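You operate a simulated robot arm through the tools that you are given. There is no shell and no other tool.

You are at the controls of a simulated robot arm. One attempt, no reset.

JOB
Move the wrist cradle to mark 4, tighten its knob and lay the foam pad on it.
Fine: slacken the knob first; at the end the line on the knob meets the mark beside it.

Only the result counts: the job must be done as asked and must still hold three seconds after the hand-in. Knocking over, shifting, dropping, spilling or breaking anything else fails it.

ROBOT AND FRAMES
A 7-joint arm with a two-finger parallel gripper, fixed in place. Base frame: the origin is on the floor under the middle of its stand, x ahead of it, y to its left, z up. Lengths are in mm, angles in rad, forces in N, time in s.
It reaches about 1372 mm from its shoulder. Its first joint turns from -2.601 to 2.601 rad. Payload 3.43 kg.
Tool frame: the origin (TCP) lies between the finger pads and is the grasp point; the fingertips stand 30 mm ahead of it; z points along the fingers, y is the line along which they close. The gripper opens to 94 mm. The fingers are 28 mm wide and 10 mm thick; the gripper's body (50 by 96 mm) begins 55 mm behind the TCP.
Orientation is that of the tool frame in the base frame, as a unit quaternion [w, x, y, z]. With the fingers straight down and closing along the base's y, the tool's x points along the base's -x, its y along +y and its z along -z.

CONTROLS
- The arm moves only by the tool drive_tool. Its argument "motion" is a list that holds one entry, the list of rows, each a list of 7 numbers: the shift along the tool's x, y, z in cm, then the turn, a rotation vector about the tool's x, y, z in rad, then the finger opening in cm, from 0 to 9.4. In form: [[[x, y, z, ax, ay, az, hand], ...]]. A call has 1 to 20 rows; each row shifts and turns the commanded pose from where the row before left it, along the tool's axes as they then stand. A row lasts 0.2 s, in which the tool goes at most 50 mm and 0.15 rad; a call with a longer step from one row to the next is refused whole, and so is a gripper value outside its range. A pose out of reach is approached as far as the arm can. The call stops where the force on the tool passes 40 N (or 10 N more than at its start, if that is more) or the arm is blocked; 0.2 s more then pass. Each finger travels about 45 mm/s and halts on what it meets, pressing with about 40 N; the grip force reading is that of the motor and also rises with nothing between the fingers. The clock runs only during rows and for 0.2 s after the last one: add rows that do not move to give the fingers time. The reply holds the time, the measured pose of the TCP, the force on the tool along the base axes, the opening and the grip force, in the units named above and with some noise, with the torque about the TCP (base axes, N m) and any sound that the robot's microphone picked up.
- Cameras (640 x 400 px; columns grow to the right, rows downward): "scene" is fixed at [396.7, 502.7, 1321.2]; the picture's right is [0.01, -1.00, 0.00], its down [-0.75, -0.01, -0.66] and it looks along [0.66, 0.01, -0.75] (base axes); focal length 316 px, centre (320, 200). "wrist" rides on the gripper at [76, 14, -103] in the tool frame; the picture's right is [-0.18, 0.98, 0.00], its down [-0.75, -0.14, -0.64] and it looks along [-0.63, -0.12, 0.77] (tool axes); focal length 243 px, centre (320, 200). There is no depth. A picture from a camera that has moved, and an enlarged one, comes with that camera's place and axes in the base frame and with its lens.
- snapshot(camera): a new picture of that camera. The clock stands still meanwhile.
- zoom(camera, box): a new picture of the part [left, top, right, bottom] of that camera's present view, enlarged. The clock stands still meanwhile.
- job_done(): hands the job in; it is judged then, once.

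Places have to be worked out from the pictures, the camera data and where the tool is seen. Open the gripper and draw the arm clear of the work before you hand the job in, unless the task says otherwise.

The tools are called after "Emit:" as a command line: name --argument value ..., lists and objects as JSON in quotes. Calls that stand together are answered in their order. drive_tool: Moves the arm, as the interface text tells. Its arguments: {"type":"object","properties":{"motion":{"type":"array","items":{"type":"array","items":{"type":"array","items":{"type":"number"}}}}},"required":["motion"]} The other tools are called the same way: snapshot (camera) takes a picture; zoom (camera, box) takes an enlarged picture of a part of a camera's view; job_done () hands the job in.

At the start:

```text
time_s: 0.0
eef_pos: [726.7, 383.6, 1051.6]
tcp_rot: [-0.001, 0.0, 1.0, 0.0]
wrist_force: [0.3, -0.5, -0.1]
wrist_torque: [-0.01, 0.0, 0.01]
finger_gap: 94.0
grip_force: 0.1
```

scene: 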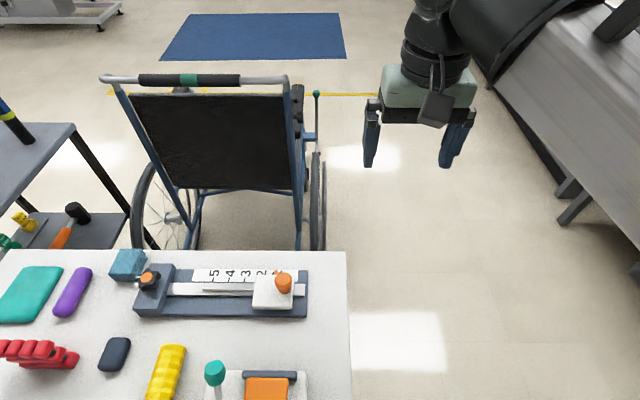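
wrist: 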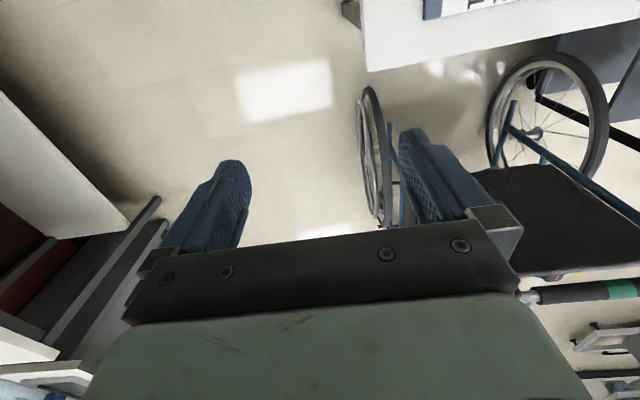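

I start by looking closely at the fixture on the table and the items around it.

Emit:
zoom --camera "scene" --box '[100, 240, 340, 390]'

Emit:
zoom --camera "scene" --box '[220, 250, 320, 325]'

Emit:
zoom --camera "scene" --box '[0, 240, 200, 400]'

Emit:
snapshot --camera "scene"

```text
2.67 times, centred on (220, 315) of scene
camera zoom: at [396.7, 502.7, 1321.2], right [0.01, -1.0, 0.0], down [-0.75, -0.01, -0.66], along [0.66, 0.01, -0.75], focal length 841 px, centre (587, -107)
```

zoom: 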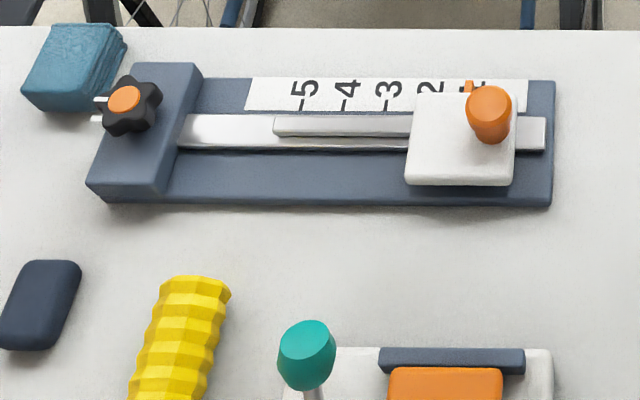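

```text
5.33 times, centred on (270, 288) of scene
camera zoom: at [396.7, 502.7, 1321.2], right [0.01, -1.0, 0.0], down [-0.75, -0.01, -0.66], along [0.66, 0.01, -0.75], focal length 1682 px, centre (587, -267)
```

zoom: 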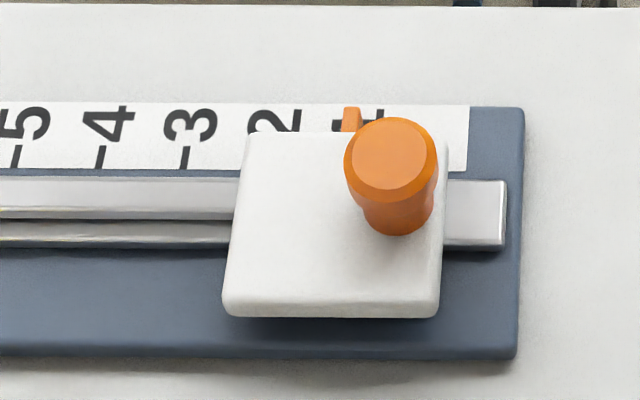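

```text
2.50 times, centred on (100, 320) of scene
camera zoom: at [396.7, 502.7, 1321.2], right [0.01, -1.0, 0.0], down [-0.75, -0.01, -0.66], along [0.66, 0.01, -0.75], focal length 789 px, centre (870, -100)
```

zoom: 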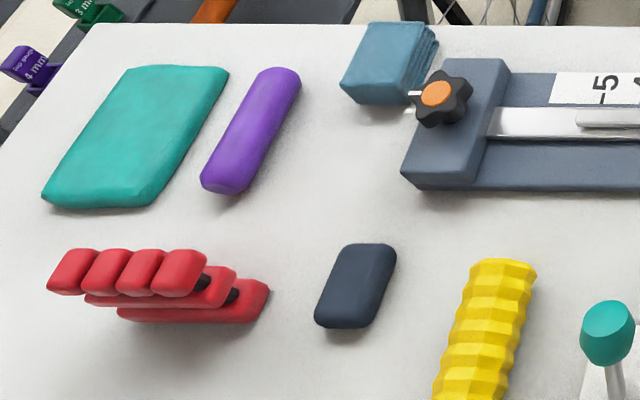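

```text
taken
```

scene: 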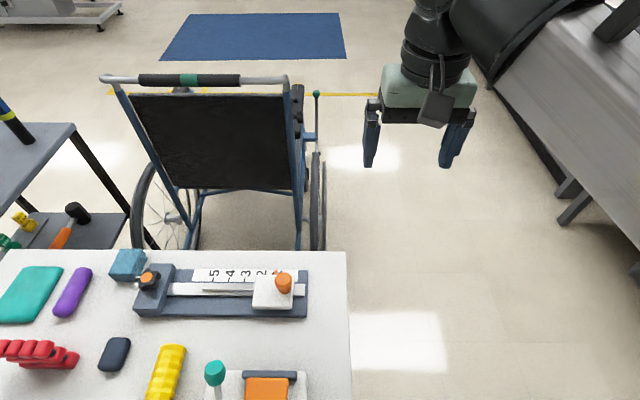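

The fixture has a grey base, a white carriage on a rail with an orange handle and pointer at mark 1, and a black star knob on the left block. I'll move the hand at a safe height toward the table to look with the wrist camera.

Emit:
drive_tool --motion '[[[2.4, 4.0, 0, 0, 0, 0, 9.4], [2.4, 4.0, 0, 0, 0, 0, 9.4], [2.4, 4.0, 0, 0, 0, 0, 9.4], [2.4, 4.0, 0, 0, 0, 0, 9.4], [2.4, 4.0, 0, 0, 0, 0, 9.4], [2.4, 4.0, 0, 0, 0, 0, 9.4], [0, 0, 0, 0, 0, 0, 9.4], [0, 0, 0, 0, 0, 0, 9.4]]]'

Emit:
snapshot --camera "wrist"

Emit:
snapshot --camera "scene"

```text
time_s: 1.8
eef_pos: [582.6, 625.5, 1050.7]
tcp_rot: [0.0, 0.0, 1.0, 0.0]
wrist_force: [-0.6, 0.4, -1.1]
wrist_torque: [-0.03, 0.0, 0.0]
finger_gap: 94.1
grip_force: 0.0
```

```text
taken
camera wrist: at [507.5, 639.7, 1153.9], right [0.18, 0.98, 0.0], down [0.75, -0.14, 0.64], along [0.63, -0.12, -0.77], focal length 243 px, centre (320, 200)
```

wrist: 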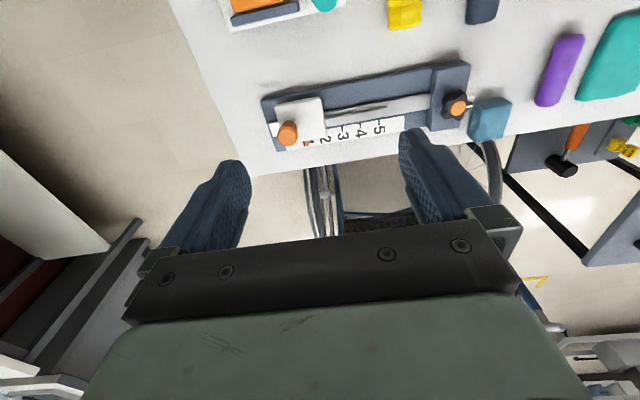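

```text
taken
```

scene: 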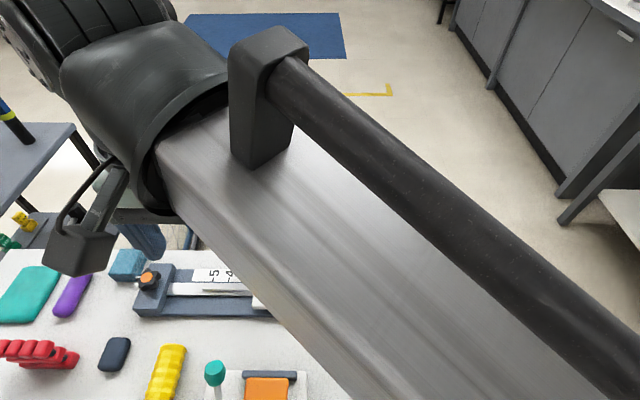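

Triangulating roughly, the star knob's top is around (624, 769, 885). Let me zoom into the wrist picture for details.

Emit:
zoom --camera "wrist" --box '[400, 50, 520, 145]'

Emit:
zoom --camera "wrist" --box '[250, 60, 410, 170]'

Emit:
zoom --camera "scene" --box '[110, 245, 190, 305]'

Emit:
zoom --camera "scene" --box '[180, 330, 330, 400]'

```text
4.21 times, centred on (460, 98) of wrist
camera zoom: at [507.5, 639.7, 1153.9], right [0.18, 0.98, 0.0], down [0.75, -0.14, 0.64], along [0.63, -0.12, -0.77], focal length 1022 px, centre (-270, 632)
```

zoom: 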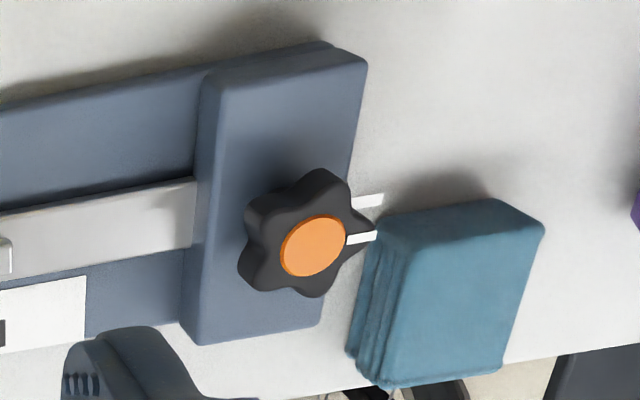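

```text
3.64 times, centred on (330, 115) of wrist
camera zoom: at [507.5, 639.7, 1153.9], right [0.18, 0.98, 0.0], down [0.75, -0.14, 0.64], along [0.63, -0.12, -0.77], focal length 882 px, centre (284, 509)
```

zoom: 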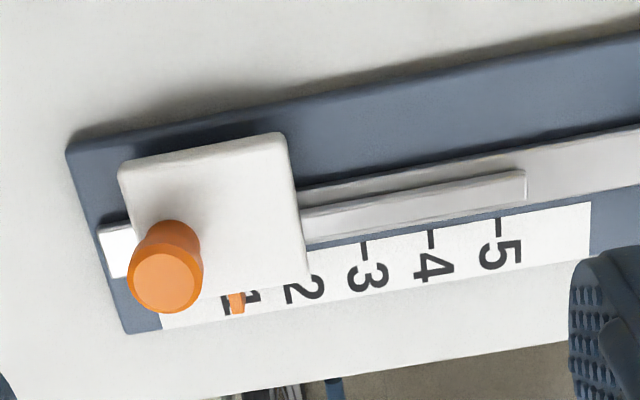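

```text
6.67 times, centred on (150, 275) of scene
camera zoom: at [396.7, 502.7, 1321.2], right [0.01, -1.0, 0.0], down [-0.75, -0.01, -0.66], along [0.66, 0.01, -0.75], focal length 2103 px, centre (1453, -300)
```

zoom: 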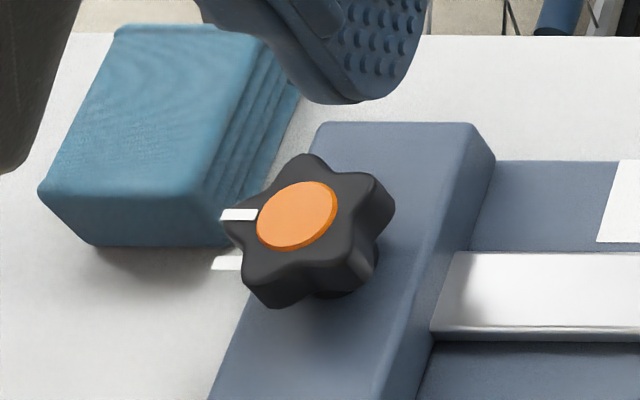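

```text
4.27 times, centred on (255, 365) of scene
camera zoom: at [396.7, 502.7, 1321.2], right [0.01, -1.0, 0.0], down [-0.75, -0.01, -0.66], along [0.66, 0.01, -0.75], focal length 1346 px, centre (597, -504)
```

zoom: 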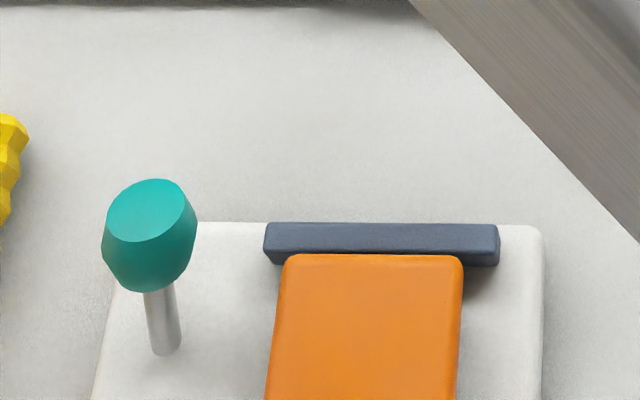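

The star knob has a white line on it and a white mark beside it on the block. I need to identify the foam pad, so I'll move back (toward −x) to see the near side of the table.

Emit:
drive_tool --motion '[[[4.5, 1.5, 0, 0, 0, 0, 9.4], [4.5, 1.5, 0, 0, 0, 0, 9.4], [4.5, 1.5, 0, 0, 0, 0, 9.4], [4.5, 1.5, 0, 0, 0, 0, 9.4], [0, 0, 0, 0, 0, 0, 9.4], [0, 0, 0, 0, 0, 0, 9.4]]]'

Emit:
snapshot --camera "wrist"

Emit:
snapshot --camera "scene"

```text
time_s: 3.2
eef_pos: [401.9, 685.6, 1050.4]
tcp_rot: [0.0, 0.0, 1.0, 0.0]
wrist_force: [0.2, -0.5, -0.5]
wrist_torque: [-0.01, 0.03, -0.01]
finger_gap: 93.8
grip_force: 0.1
```

```text
taken
camera wrist: at [325.7, 700.1, 1153.6], right [0.18, 0.98, 0.0], down [0.75, -0.14, 0.64], along [0.63, -0.12, -0.77], focal length 243 px, centre (320, 200)
```

wrist: 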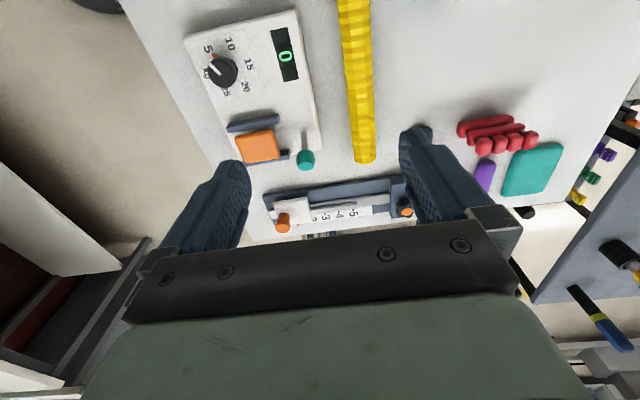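

```text
taken
```

scene: 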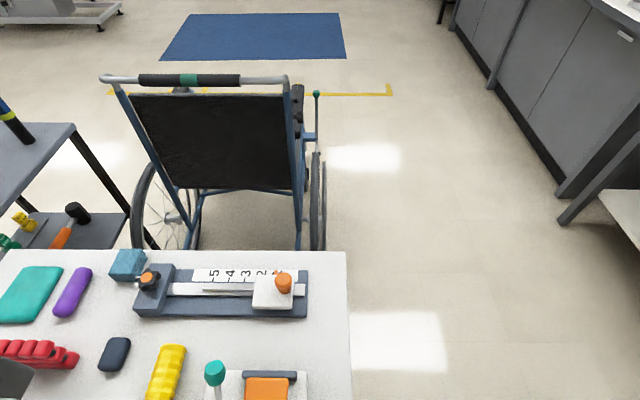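

There's also a dial/display device with an orange plate and a lever. Let me zoom into the wrist view for the possible pad candidates.

Emit:
zoom --camera "wrist" --box '[430, 90, 590, 210]'

Emit:
zoom --camera "wrist" --box '[170, 0, 390, 180]'

Emit:
zoom --camera "scene" --box '[0, 320, 200, 400]'

Emit:
zoom --camera "scene" --box '[120, 245, 320, 325]'

```text
3.33 times, centred on (510, 150) of wrist
camera zoom: at [325.7, 700.1, 1153.6], right [0.18, 0.98, 0.0], down [0.75, -0.14, 0.64], along [0.63, -0.12, -0.77], focal length 809 px, centre (-313, 367)
```

zoom: 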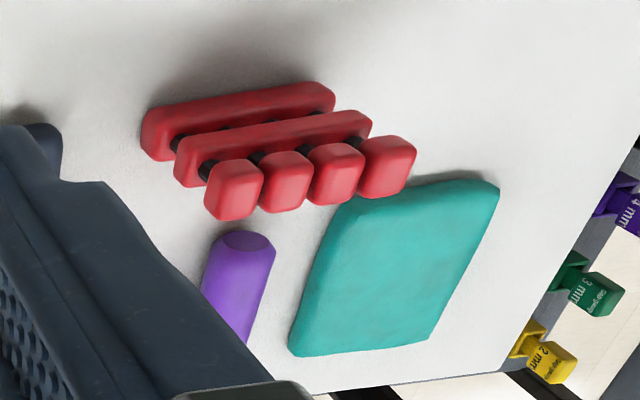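

```text
2.22 times, centred on (280, 90) of wrist
camera zoom: at [325.7, 700.1, 1153.6], right [0.18, 0.98, 0.0], down [0.75, -0.14, 0.64], along [0.63, -0.12, -0.77], focal length 539 px, centre (409, 444)
```

zoom: 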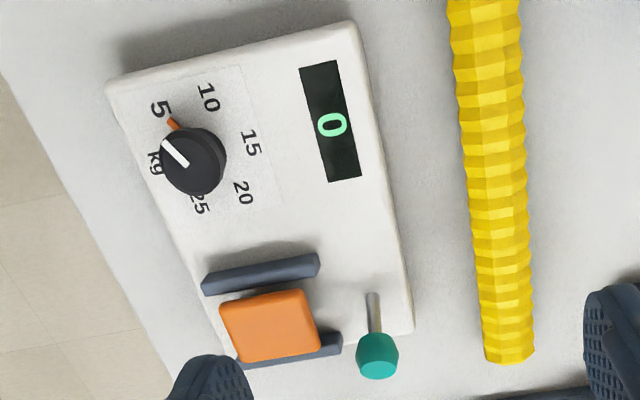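

```text
3.20 times, centred on (100, 360) of scene
camera zoom: at [396.7, 502.7, 1321.2], right [0.01, -1.0, 0.0], down [-0.75, -0.01, -0.66], along [0.66, 0.01, -0.75], focal length 1010 px, centre (1024, -312)
```

zoom: 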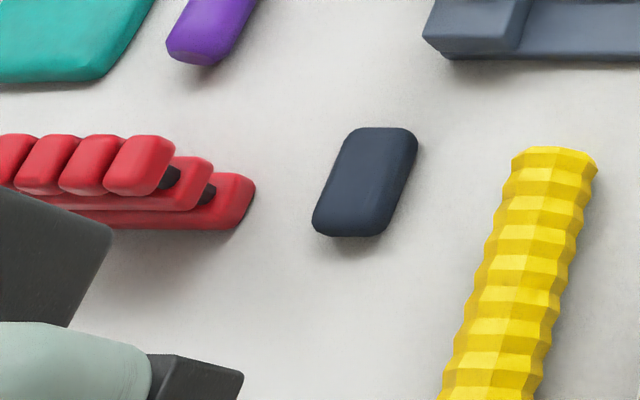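

```text
3.20 times, centred on (220, 285) of scene
camera zoom: at [396.7, 502.7, 1321.2], right [0.01, -1.0, 0.0], down [-0.75, -0.01, -0.66], along [0.66, 0.01, -0.75], focal length 1010 px, centre (640, -72)
```

zoom: 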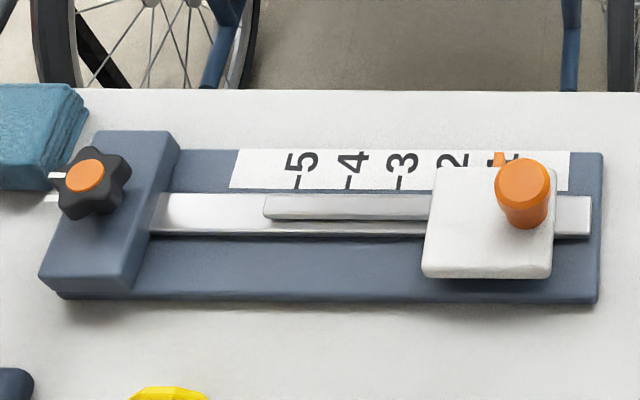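

Best candidate for the foam pad is the small navy rounded pad (about the cradle's size). Let me zoom precise pixels from this wrist position to triangulate heights.

Emit:
zoom --camera "wrist" --box '[250, 160, 430, 250]'

Emit:
zoom --camera "scene" --box '[120, 255, 180, 295]'

Emit:
zoom --camera "scene" --box '[240, 255, 320, 325]'

Emit:
zoom --camera "scene" --box '[85, 325, 145, 385]'

```text
3.56 times, centred on (340, 205) of wrist
camera zoom: at [325.7, 700.1, 1153.6], right [0.18, 0.98, 0.0], down [0.75, -0.14, 0.64], along [0.63, -0.12, -0.77], focal length 863 px, centre (249, 182)
```

zoom: 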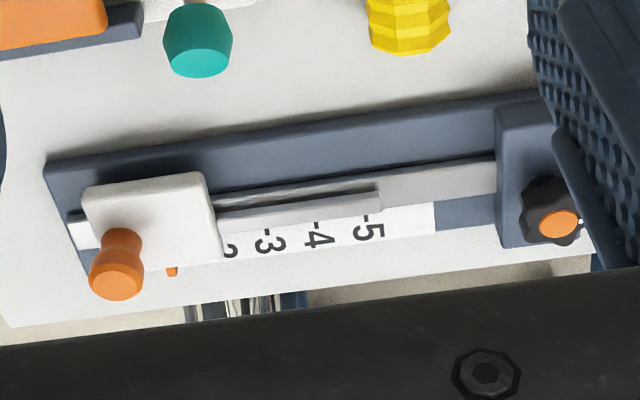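

```text
10.00 times, centred on (150, 275) of scene
camera zoom: at [396.7, 502.7, 1321.2], right [0.01, -1.0, 0.0], down [-0.75, -0.01, -0.66], along [0.66, 0.01, -0.75], focal length 3155 px, centre (2020, -550)
```

zoom: 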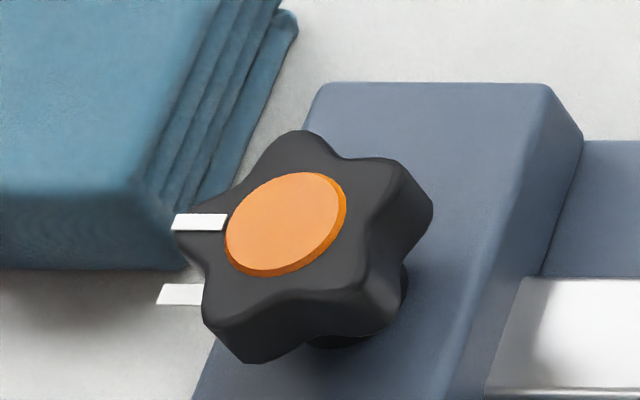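

```text
5.71 times, centred on (280, 290) of scene
camera zoom: at [396.7, 502.7, 1321.2], right [0.01, -1.0, 0.0], down [-0.75, -0.01, -0.66], along [0.66, 0.01, -0.75], focal length 1803 px, centre (549, -314)
```

zoom: 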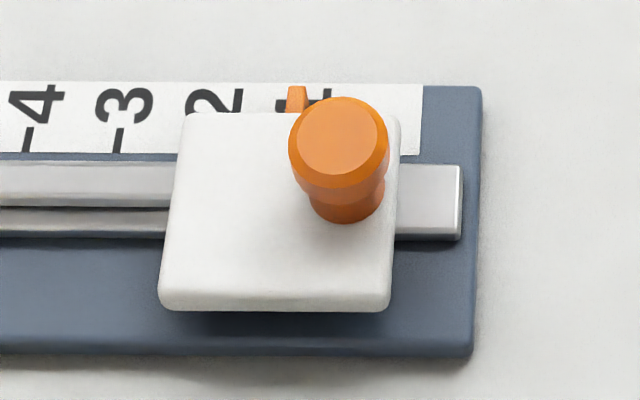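

```text
6.67 times, centred on (115, 355) of scene
camera zoom: at [396.7, 502.7, 1321.2], right [0.01, -1.0, 0.0], down [-0.75, -0.01, -0.66], along [0.66, 0.01, -0.75], focal length 2103 px, centre (1687, -833)
```

zoom: 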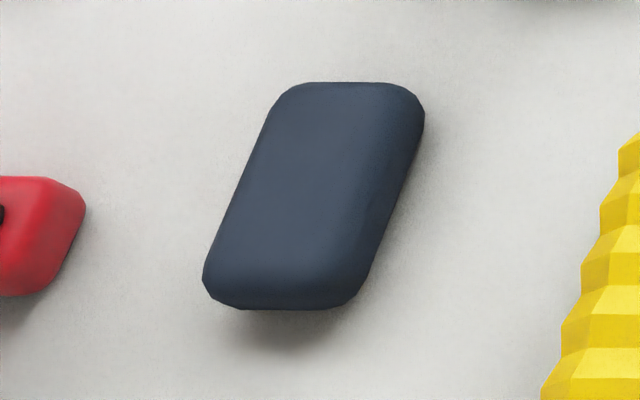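

With refined camera axes the three views agree: star knob cap at about (654, 804, 823), orange handle top at about (652, 566, 823), base plate top at z≈764, table ≈750. I'll move above the fixture with the fingertips still well above everything for close views.

Emit:
drive_tool --motion '[[[-3.69, 0.06, 2.1, 0, 0, 0, 9.4], [-3.69, 0.06, 2.1, 0, 0, 0, 9.4], [-3.69, 0.06, 2.1, 0, 0, 0, 9.4], [-3.69, 0.06, 2.1, 0, 0, 0, 9.4], [-3.69, 0.06, 2.1, 0, 0, 0, 9.4], [-3.69, 0.06, 2.1, 0, 0, 0, 9.4], [-3.69, 0.06, 2.1, 0, 0, 0, 9.4], [0, 0, 0, 0, 0, 0, 9.4], [0, 0, 0, 0, 0, 0, 9.4]]]'

Emit:
snapshot --camera "wrist"

Emit:
snapshot --camera "scene"

```text
time_s: 5.2
eef_pos: [662.1, 688.4, 904.1]
tcp_rot: [0.0, 0.0, 1.0, 0.0]
wrist_force: [-0.1, -0.4, -0.4]
wrist_torque: [0.0, 0.0, 0.0]
finger_gap: 93.8
grip_force: 0.2
```

```text
taken
camera wrist: at [587.8, 701.9, 1008.4], right [0.18, 0.98, 0.0], down [0.75, -0.14, 0.64], along [0.63, -0.12, -0.77], focal length 243 px, centre (320, 200)
```

wrist: 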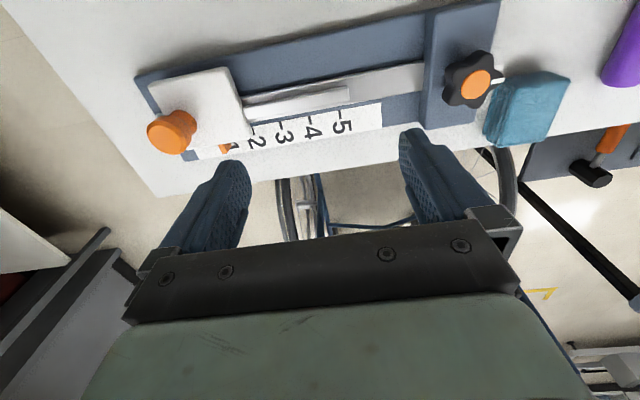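

```text
taken
```

scene: 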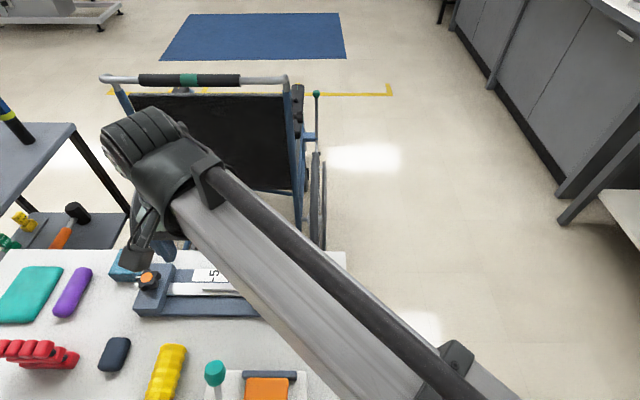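

Close view obtained. Zooming on the knob/towel area and the carriage/scale.

Emit:
zoom --camera "wrist" --box '[410, 0, 590, 150]'

Emit:
zoom --camera "wrist" --box '[120, 50, 260, 170]'

Emit:
zoom --camera "wrist" --box '[200, 50, 440, 180]'

```text
2.67 times, centred on (500, 75) of wrist
camera zoom: at [587.8, 701.9, 1008.4], right [0.18, 0.98, 0.0], down [0.75, -0.14, 0.64], along [0.63, -0.12, -0.77], focal length 647 px, centre (-160, 533)
```

zoom: 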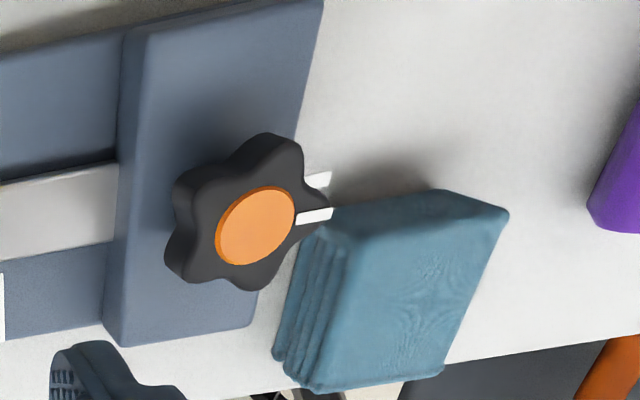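

```text
3.33 times, centred on (190, 110) of wrist
camera zoom: at [587.8, 701.9, 1008.4], right [0.18, 0.98, 0.0], down [0.75, -0.14, 0.64], along [0.63, -0.12, -0.77], focal length 809 px, centre (753, 500)
```

zoom: 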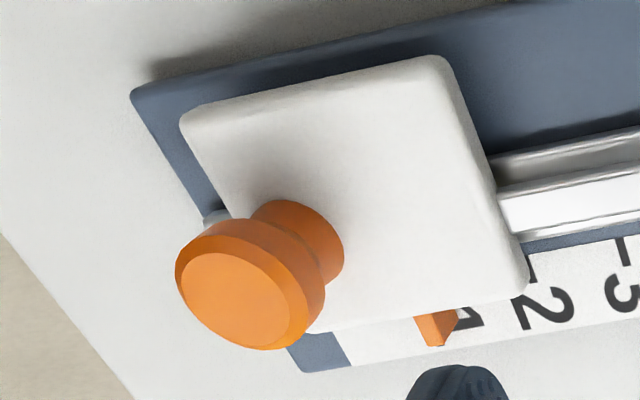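

```text
2.67 times, centred on (320, 115) of wrist
camera zoom: at [587.8, 701.9, 1008.4], right [0.18, 0.98, 0.0], down [0.75, -0.14, 0.64], along [0.63, -0.12, -0.77], focal length 647 px, centre (320, 427)
```

zoom: 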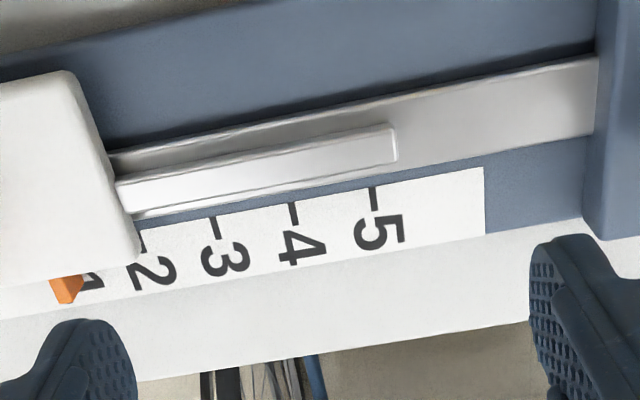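

Triangulated from this view: carriage top z≈790 spanning x 617–674, y 550–621 (centre ≈586 = mark 1); marks ≈30 mm apart with mark 4 at y≈675; handle (650, 566, top 830); star knob (654.5, 803, top 823), its line pointing +y at the white mark. Next I go above the knob a bit lower to check the towel's height and the mark.

Emit:
drive_tool --motion '[[[0.3, 3.7, 0.8, 0, 0, 0, 9.4], [0.3, 3.7, 0.8, 0, 0, 0, 9.4], [0.3, 3.7, 0.9, 0, 0, 0, 9.4], [0, 0, 0, 0, 0, 0, 9.4], [0, 0, 0, 0, 0, 0, 9.4]]]'

Emit:
snapshot --camera "wrist"

Emit:
zoom --camera "wrist" --box '[260, 20, 460, 180]'

```text
time_s: 6.4
eef_pos: [652.5, 798.1, 880.3]
tcp_rot: [0.0, 0.001, 1.0, 0.0]
wrist_force: [0.7, -0.1, 0.0]
wrist_torque: [-0.02, 0.0, 0.03]
finger_gap: 94.0
grip_force: 0.0
```

```text
taken
camera wrist: at [576.8, 812.6, 983.3], right [0.18, 0.98, 0.0], down [0.75, -0.14, 0.64], along [0.63, -0.12, -0.77], focal length 243 px, centre (320, 200)
```

wrist: 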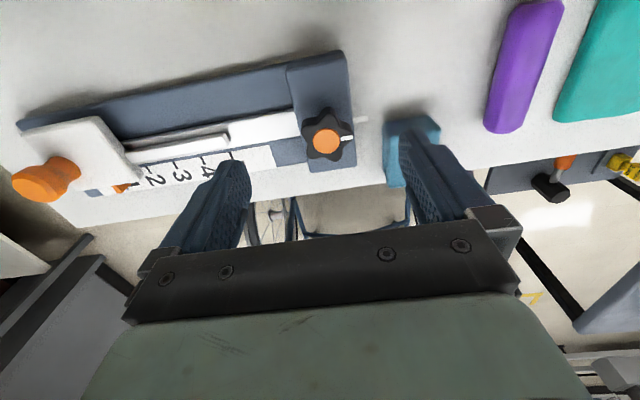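

```text
2.50 times, centred on (360, 100) of wrist
camera zoom: at [576.8, 812.6, 983.3], right [0.18, 0.98, 0.0], down [0.75, -0.14, 0.64], along [0.63, -0.12, -0.77], focal length 606 px, centre (220, 450)
```

zoom: 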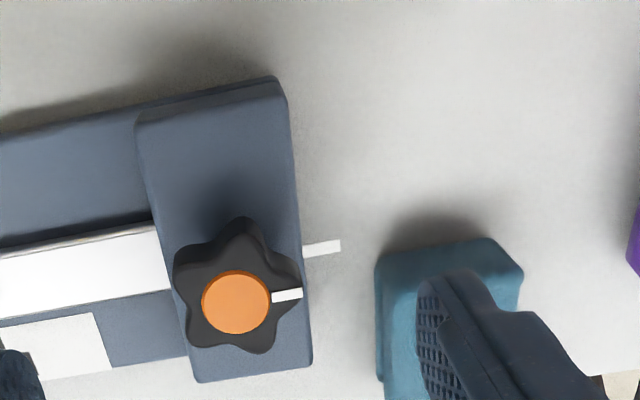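

The towel is clear (its near corner is ~50 mm from the knob axis and lower than the fingertips will be). The knob's line points +y right at the white tab mark, so this is the tight position. I'll narrow the fingers to 70 mm and descend around the knob with tips ending near z≈805.

Emit:
drive_tool --motion '[[[-0.3, 0.5, 0, 0, 0, 0, 7.0], [0, 0, 0.5, 0, 0, 0, 7.0], [0, 0, 1.0, 0, 0, 0, 7.0], [0, 0, 1.0, 0, 0, 0, 7.0], [0, 0, 1.0, 0, 0, 0, 7.0], [0, 0, 0.9, 0, 0, 0, 7.0], [0, 0, 0, 0, 0, 0, 7.0]]]'

Emit:
snapshot --camera "wrist"

Emit:
zoom --camera "scene" --box '[100, 235, 200, 310]'

```text
time_s: 8.0
eef_pos: [655.7, 803.1, 835.0]
tcp_rot: [0.0, 0.0, 1.0, 0.0]
wrist_force: [-0.2, 0.2, 0.1]
wrist_torque: [-0.01, 0.01, 0.0]
finger_gap: 69.7
grip_force: 0.1
```

```text
taken
camera wrist: at [580.7, 818.8, 938.3], right [0.18, 0.98, 0.0], down [0.75, -0.14, 0.64], along [0.63, -0.12, -0.77], focal length 243 px, centre (320, 200)
```

wrist: 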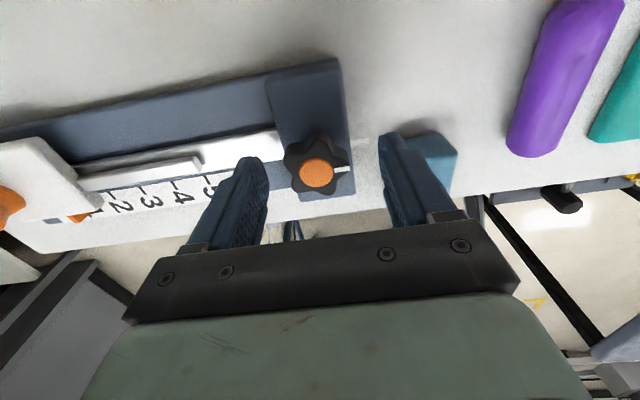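

```text
5.33 times, centred on (150, 272) of scene
camera zoom: at [396.7, 502.7, 1321.2], right [0.01, -1.0, 0.0], down [-0.75, -0.01, -0.66], along [0.66, 0.01, -0.75], focal length 1682 px, centre (1227, -187)
```

zoom: 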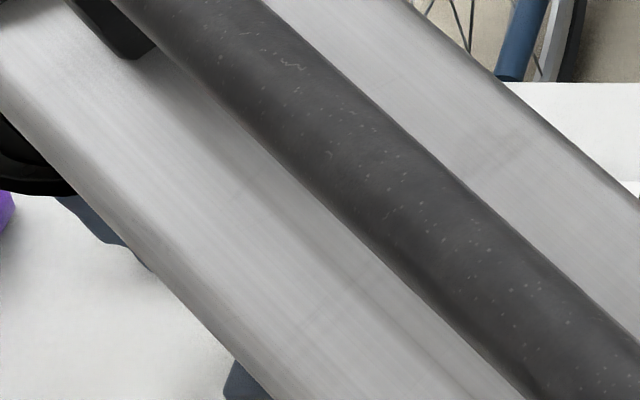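

The fingers straddle the knob without contact. Zooming to check the alignment before closing.

Emit:
zoom --camera "wrist" --box '[220, 110, 420, 240]'

```text
3.08 times, centred on (320, 175) of wrist
camera zoom: at [580.7, 818.8, 938.3], right [0.18, 0.98, 0.0], down [0.75, -0.14, 0.64], along [0.63, -0.12, -0.77], focal length 746 px, centre (320, 277)
```

zoom: 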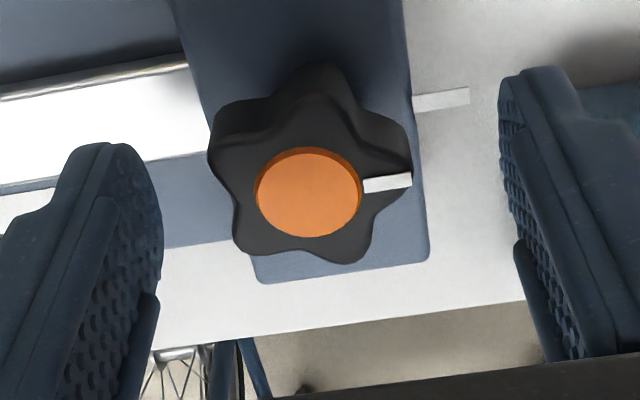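

The tool is centred on the knob with the +y finger facing the line's lobe. Closing the grip now without moving.

Emit:
drive_tool --motion '[[[0, 0, 0, 0, 0, 0, 3.0], [0, 0, 0, 0, 0, 0, 3.0], [0, 0, 0, 0, 0, 0, 3.0], [0, 0, 0, 0, 0, 0, 3.0], [0, 0, 0, 0, 0, 0, 3.0]]]'

Emit:
zoom --camera "wrist" --box '[220, 110, 420, 240]'

```text
time_s: 9.2
eef_pos: [655.7, 802.2, 835.5]
tcp_rot: [-0.001, 0.0, 1.0, -0.001]
wrist_force: [-2.7, -22.1, -3.8]
wrist_torque: [-0.43, -0.03, 0.04]
finger_gap: 36.9
grip_force: 45.3
```

```text
3.08 times, centred on (320, 175) of wrist
camera zoom: at [580.8, 817.2, 938.2], right [0.19, 0.98, 0.0], down [0.75, -0.14, 0.64], along [0.63, -0.12, -0.77], focal length 746 px, centre (320, 277)
```

zoom: 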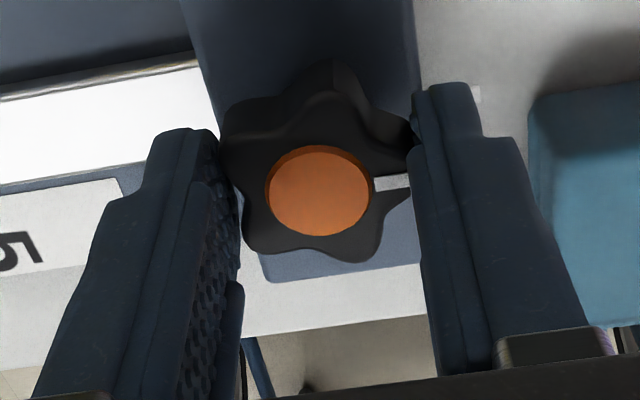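

The grip holds (gap 36.9 mm), with a −22 N side load indicating the hand should sit ~1–2 mm further to −y. I'll ease the hand to −y a bit.

Emit:
drive_tool --motion '[[[0, -0.1, 0, 0, 0, 0, 3.0], [0, -0.1, 0, 0, 0, 0, 3.0], [0, 0, 0, 0, 0, 0, 3.0]]]'

```text
time_s: 10.0
eef_pos: [656.2, 802.5, 834.6]
tcp_rot: [0.001, 0.0, 1.0, 0.001]
wrist_force: [-4.2, -13.4, -5.4]
wrist_torque: [-0.72, -0.29, 0.01]
finger_gap: 37.2
grip_force: 45.0
```

Emit:
drive_tool --motion '[[[0.05, -0.1, 0, 0, 0, 0, 3.0], [0, -0.1, 0, 0, 0, 0, 3.0], [0, 0, 0, 0, 0, 0, 3.0]]]'

```text
time_s: 10.8
eef_pos: [655.8, 803.2, 835.4]
tcp_rot: [0.0, 0.0, 1.0, 0.001]
wrist_force: [2.9, 4.2, -5.1]
wrist_torque: [-0.11, 1.11, -0.01]
finger_gap: 36.6
grip_force: 45.1
```

Side load is balanced now. I start slackening: turn counter-clockwise seen from above (negative about tool z) in small steps while watching torque.

Emit:
drive_tool --motion '[[[0, 0, 0, 0, 0, -0.08, 3.0], [0, 0, 0, 0, 0, -0.08, 3.0], [0, 0, 0, 0, 0, -0.08, 3.0], [0, 0, 0, 0, 0, 0, 3.0]]]'

Emit:
zoom --camera "wrist" --box '[220, 110, 420, 240]'

```text
time_s: 11.8
eef_pos: [655.6, 803.1, 837.5]
tcp_rot: [0.001, -0.12, 0.993, 0.001]
wrist_force: [5.0, 16.0, 0.5]
wrist_torque: [0.23, 0.74, 0.01]
finger_gap: 36.9
grip_force: 45.1
```

```text
3.08 times, centred on (320, 175) of wrist
camera zoom: at [579.4, 798.0, 938.3], right [-0.06, 1.0, 0.0], down [0.76, 0.04, 0.64], along [0.64, 0.04, -0.77], focal length 746 px, centre (320, 277)
```

zoom: 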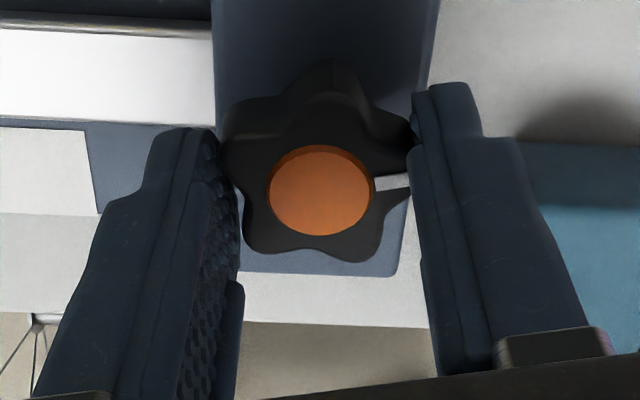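

The knob turns with the fingers with negligible torque. Easing the side load slightly and continuing counter-clockwise.

Emit:
drive_tool --motion '[[[0, 0.1, 0, 0, 0, -0.08, 3.0], [0, 0.05, 0, 0, 0, -0.08, 3.0], [0, 0, 0, 0, 0, -0.08, 3.0], [0, 0, 0, 0, 0, -0.08, 3.0], [0, 0, 0, 0, 0, -0.08, 3.0], [0, 0, 0, 0, 0, 0, 3.0]]]'

Emit:
zoom --camera "wrist" --box '[220, 110, 420, 240]'

```text
time_s: 13.2
eef_pos: [657.3, 803.4, 833.9]
tcp_rot: [0.0, -0.315, 0.949, 0.0]
wrist_force: [8.0, 14.4, -1.2]
wrist_torque: [0.19, -0.84, 0.03]
finger_gap: 36.7
grip_force: 44.9
```

```text
3.08 times, centred on (320, 175) of wrist
camera zoom: at [587.0, 768.8, 938.2], right [-0.44, 0.9, 0.0], down [0.69, 0.34, 0.64], along [0.58, 0.28, -0.77], focal length 746 px, centre (320, 277)
```

zoom: 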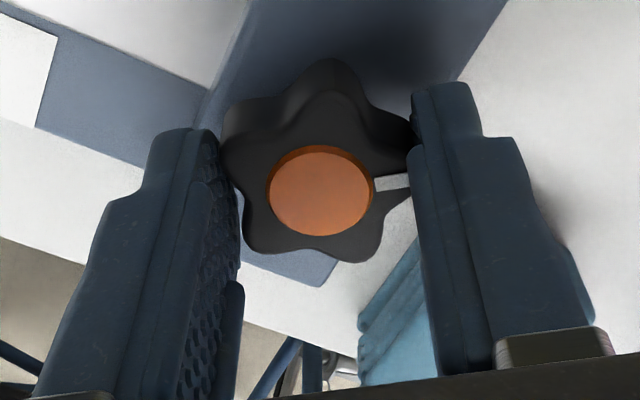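

Knob has turned 0.64 rad so far. Continuing CCW with a small lateral correction.

Emit:
drive_tool --motion '[[[-0.1, 0.05, 0, 0, 0, -0.08, 3.0], [0, 0, 0, 0, 0, -0.1, 3.0], [0, 0, 0, 0, 0, -0.1, 3.0], [0, 0, 0, 0, 0, -0.1, 3.0], [0, 0, 0, 0, 0, -0.1, 3.0], [0, 0, 0, 0, 0, -0.1, 3.0], [0, 0, 0, 0, 0, 0, 3.0]]]'

Emit:
zoom --camera "wrist" --box '[220, 110, 420, 240]'

```text
time_s: 14.8
eef_pos: [655.4, 803.0, 835.9]
tcp_rot: [0.0, -0.573, 0.82, 0.0]
wrist_force: [3.2, 5.1, 1.7]
wrist_torque: [0.02, 0.05, -0.02]
finger_gap: 36.7
grip_force: 45.2
```

```text
3.08 times, centred on (320, 175) of wrist
camera zoom: at [616.8, 736.7, 938.4], right [-0.86, 0.51, 0.0], down [0.39, 0.66, 0.64], along [0.33, 0.55, -0.77], focal length 746 px, centre (320, 277)
```

zoom: 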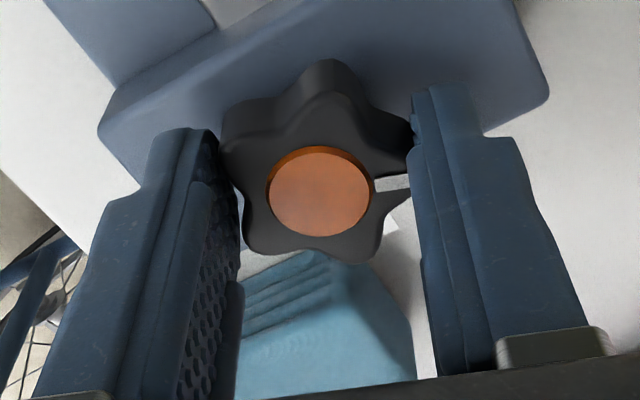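

1.22 rad turned, no resistance. Continuing counter-clockwise.

Emit:
drive_tool --motion '[[[0, 0, 0, 0, 0, -0.1, 3.0], [0, 0, 0, 0, 0, -0.1, 3.0], [0, 0, 0, 0, 0, -0.1, 3.0], [0, 0, 0, 0, 0, -0.1, 3.0], [0, 0, 0, 0, 0, -0.1, 3.0], [0, 0, 0, 0, 0, -0.1, 3.0], [0, 0, 0, 0, 0, 0, 3.0]]]'

Emit:
zoom --camera "wrist" --box '[220, 110, 420, 240]'

Emit:
snapshot --camera "scene"

```text
time_s: 16.4
eef_pos: [655.0, 803.7, 835.5]
tcp_rot: [0.001, 0.79, -0.614, 0.0]
wrist_force: [-7.6, 2.3, 1.0]
wrist_torque: [-1.15, 0.17, 0.02]
finger_gap: 36.9
grip_force: 44.9
```

```text
3.08 times, centred on (320, 175) of wrist
camera zoom: at [660.9, 726.0, 938.3], right [-1.0, -0.07, 0.0], down [-0.05, 0.76, 0.64], along [-0.04, 0.64, -0.77], focal length 746 px, centre (320, 277)
```

zoom: 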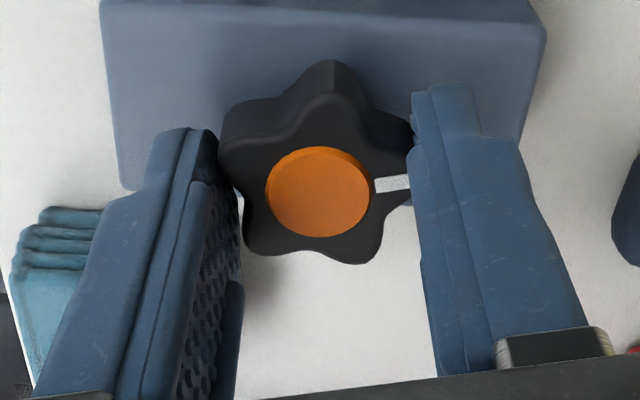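

```text
taken
```

scene: 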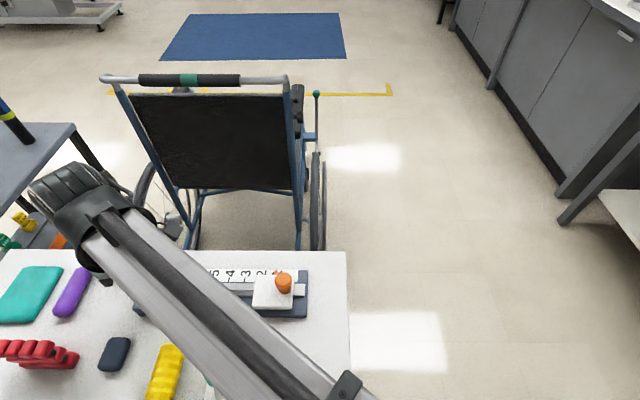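

1.82 rad turned. I'll continue to roughly 2.6 rad so it's clearly slack.

Emit:
drive_tool --motion '[[[0, 0, 0, 0, 0, -0.1, 3.0], [0, 0, 0, 0, 0, -0.1, 3.0], [0, 0, 0, 0, 0, -0.1, 3.0], [0, 0, 0, 0, 0, -0.1, 3.0], [0, 0, 0, 0, 0, -0.1, 3.0], [0, 0, 0, 0, 0, -0.1, 3.0], [0, 0, 0, 0, 0, -0.1, 3.0], [0, 0, 0, 0, 0, -0.1, 3.0], [0, 0, 0, 0, 0, 0, 3.0]]]'

Emit:
zoom --camera "wrist" --box '[220, 110, 420, 240]'

```text
time_s: 18.4
eef_pos: [653.9, 802.9, 835.0]
tcp_rot: [0.001, 0.966, -0.258, -0.001]
wrist_force: [-26.6, -5.3, -6.0]
wrist_torque: [-0.03, -0.05, 0.01]
finger_gap: 36.8
grip_force: 44.9
```

```text
3.08 times, centred on (320, 175) of wrist
camera zoom: at [714.5, 752.8, 938.3], right [-0.65, -0.76, 0.0], down [-0.58, 0.5, 0.64], along [-0.49, 0.42, -0.77], focal length 746 px, centre (320, 277)
```

zoom: 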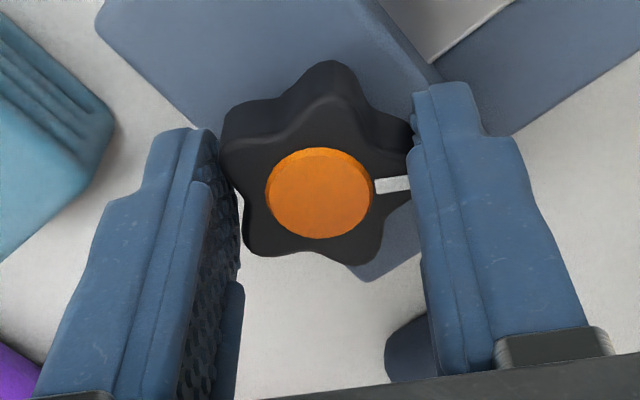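

Knob turned 2.62 rad CCW. I'll release slightly (55 mm, keeping clear of the towel) and lift straight up.

Emit:
drive_tool --motion '[[[0, 0, 0, 0, 0, 0, 5.5], [0, 0, 0, 0, 0, 0, 5.5], [0, 0, 0, 0, 0, 0, 5.5], [0, 0, -1.0, 0, 0, 0, 5.5], [0, 0, -2.0, 0, 0, 0, 5.5], [0, 0, -2.0, 0, 0, 0, 5.5], [0, 0, 0, 0, 0, 0, 5.5]]]'

Emit:
snapshot --camera "wrist"

Emit:
snapshot --camera "scene"

```text
time_s: 20.0
eef_pos: [655.8, 802.0, 886.8]
tcp_rot: [0.0, 0.966, -0.258, 0.0]
wrist_force: [1.1, 0.0, 0.2]
wrist_torque: [0.01, 0.0, 0.05]
finger_gap: 55.2
grip_force: 0.1
```

```text
taken
camera wrist: at [715.0, 751.9, 989.6], right [-0.65, -0.76, 0.0], down [-0.58, 0.5, 0.64], along [-0.49, 0.42, -0.77], focal length 243 px, centre (320, 200)
```

wrist: 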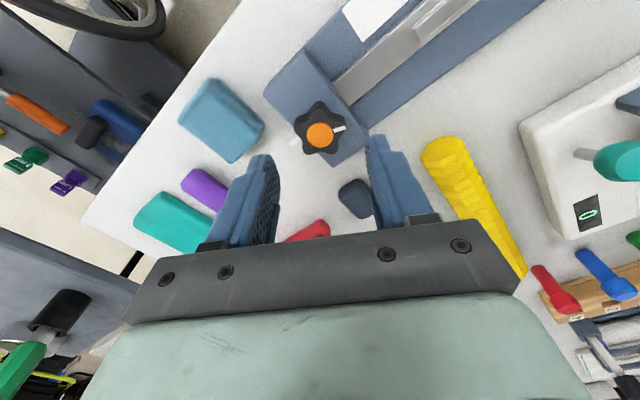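

```text
taken
```

scene: 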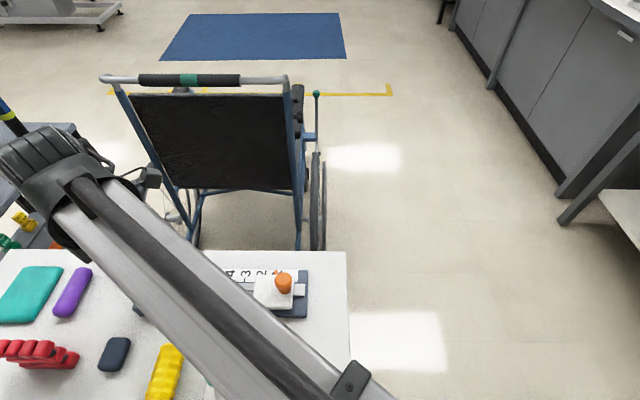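

The knob stays where I left it. Next I rotate the hand on to a half-turn orientation (camera on the far side, good for viewing pointer and scale) while rising, before going to the carriage handle.

Emit:
drive_tool --motion '[[[0, 0, -1.5, 0, 0, -0.1304, 5.5], [0, 0, -1.5, 0, 0, -0.1304, 5.5], [0, 0, -1.0, 0, 0, -0.1304, 7.0], [0, 0, 0, 0, 0, -0.1304, 7.0], [0, 0, 0, 0, 0, 0, 7.0], [0, 0, 0, 0, 0, 0, 7.0]]]'

```text
time_s: 21.4
eef_pos: [654.9, 803.0, 925.2]
tcp_rot: [0.0, 1.0, 0.0, 0.001]
wrist_force: [-0.5, -1.0, -0.5]
wrist_torque: [0.0, -0.02, 0.0]
finger_gap: 70.0
grip_force: 0.0
```

Half-turn orientation reached. Moving over to above the carriage handle at safe height.

Emit:
drive_tool --motion '[[[-0.08, 3.93, 0, 0, 0, 0, 7.0], [-0.08, 3.93, 0, 0, 0, 0, 7.0], [-0.08, 3.93, 0, 0, 0, 0, 7.0], [-0.08, 3.93, 0, 0, 0, 0, 7.0], [-0.08, 3.93, 0, 0, 0, 0, 7.0], [-0.1, 3.93, 0, 0, 0, 0, 7.0], [0, 0, 0, 0, 0, 0, 7.0], [0, 0, 0, 0, 0, 0, 7.0]]]'

Emit:
snapshot --camera "wrist"

Emit:
snapshot --camera "scene"

```text
time_s: 23.2
eef_pos: [649.2, 568.0, 927.0]
tcp_rot: [0.001, 1.0, -0.002, -0.001]
wrist_force: [0.8, 0.7, -0.4]
wrist_torque: [0.01, 0.0, 0.02]
finger_gap: 69.9
grip_force: 0.0
```

```text
taken
camera wrist: at [727.0, 552.5, 1029.2], right [-0.19, -0.98, 0.0], down [-0.75, 0.14, 0.64], along [-0.63, 0.12, -0.77], focal length 243 px, centre (320, 200)
```

wrist: 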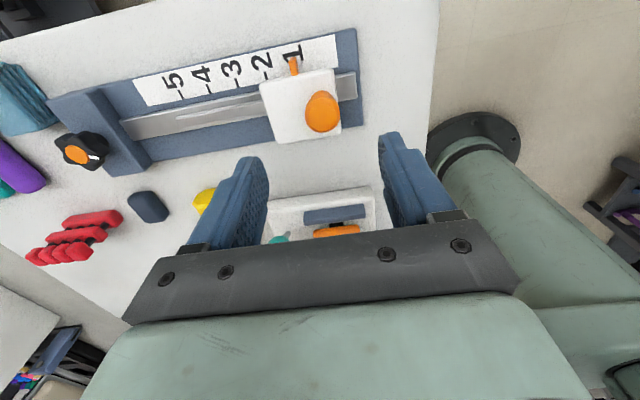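

```text
taken
```

scene: 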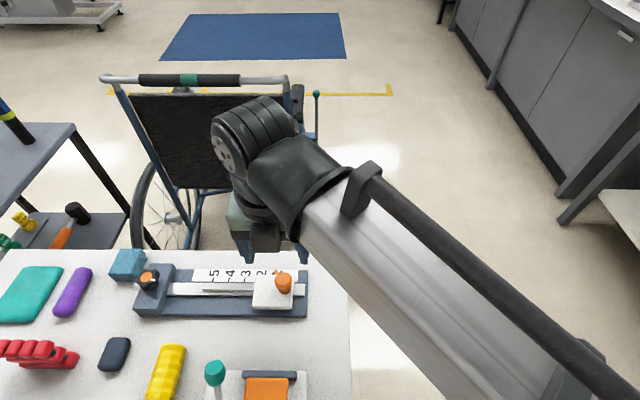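

Excellent view of the pointer, scale, and pad. Zooming on both.

Emit:
zoom --camera "wrist" --box '[220, 20, 380, 150]'

Emit:
zoom --camera "wrist" --box '[40, 40, 240, 170]'

Emit:
zoom --camera "wrist" --box '[20, 120, 240, 270]'

```text
3.08 times, centred on (300, 85) of wrist
camera zoom: at [727.0, 552.5, 1029.2], right [-0.19, -0.98, 0.0], down [-0.75, 0.14, 0.64], along [-0.63, 0.12, -0.77], focal length 746 px, centre (382, 554)
```

zoom: 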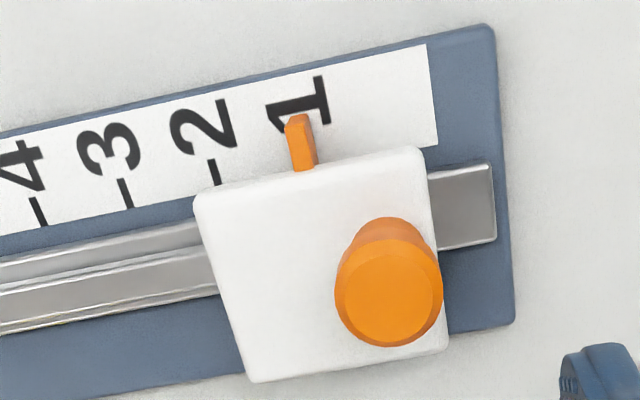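

```text
3.08 times, centred on (140, 105) of wrist
camera zoom: at [727.0, 552.5, 1029.2], right [-0.19, -0.98, 0.0], down [-0.75, 0.14, 0.64], along [-0.63, 0.12, -0.77], focal length 746 px, centre (874, 492)
```

zoom: 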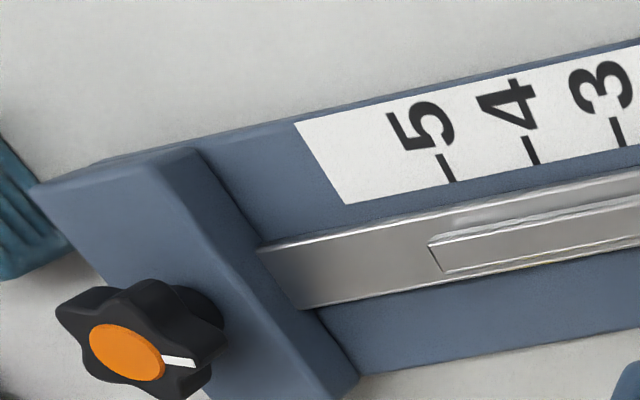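

```text
2.67 times, centred on (130, 195) of wrist
camera zoom: at [727.0, 552.5, 1029.2], right [-0.19, -0.98, 0.0], down [-0.75, 0.14, 0.64], along [-0.63, 0.12, -0.77], focal length 647 px, centre (827, 213)
```

zoom: 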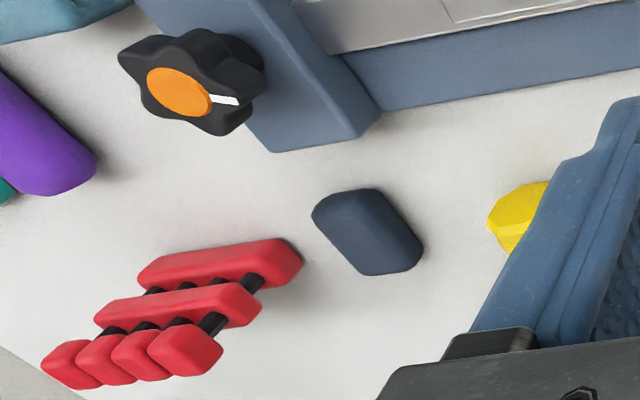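

Measured from this side: handle axis ≈(651.5, 565.7), carriage 616–677 × 550–619 centred on y≈585, pointer at mark 1; mark 4 at y≈675.2, pitch 30 mm, so the carriage must shift +90 mm. Descending over the handle with tips staying above the carriage top.

Emit:
drive_tool --motion '[[[0.2, 0.05, 1.8, 0, 0, 0, 7.0], [0, 0, 2.0, 0, 0, 0, 7.0], [0, 0, 2.0, 0, 0, 0, 7.0], [0, 0, 1.5, 0, 0, 0, 7.0], [0, 0, 1.3, 0, 0, 0, 7.0], [0, 0, 1.1, 0, 0, 0, 7.0], [0, 0, 0, 0, 0, 0, 7.0]]]'

Emit:
snapshot --camera "wrist"

```text
time_s: 24.8
eef_pos: [652.0, 566.4, 829.3]
tcp_rot: [0.0, 1.0, -0.001, -0.001]
wrist_force: [0.0, 0.3, -0.4]
wrist_torque: [-0.02, 0.0, 0.01]
finger_gap: 70.0
grip_force: 0.2
```

```text
taken
camera wrist: at [729.4, 552.2, 931.2], right [-0.19, -0.98, 0.0], down [-0.75, 0.14, 0.64], along [-0.63, 0.12, -0.77], focal length 243 px, centre (320, 200)
```

wrist: 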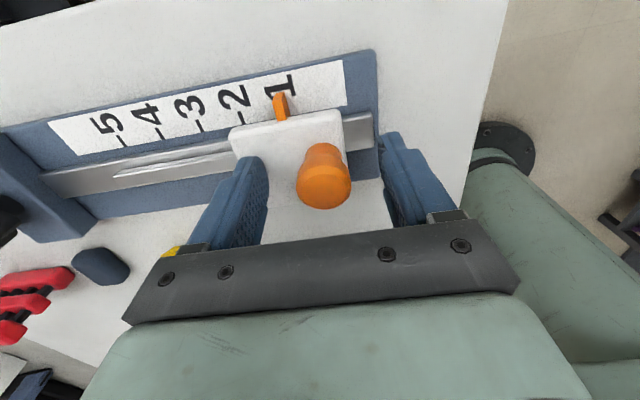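

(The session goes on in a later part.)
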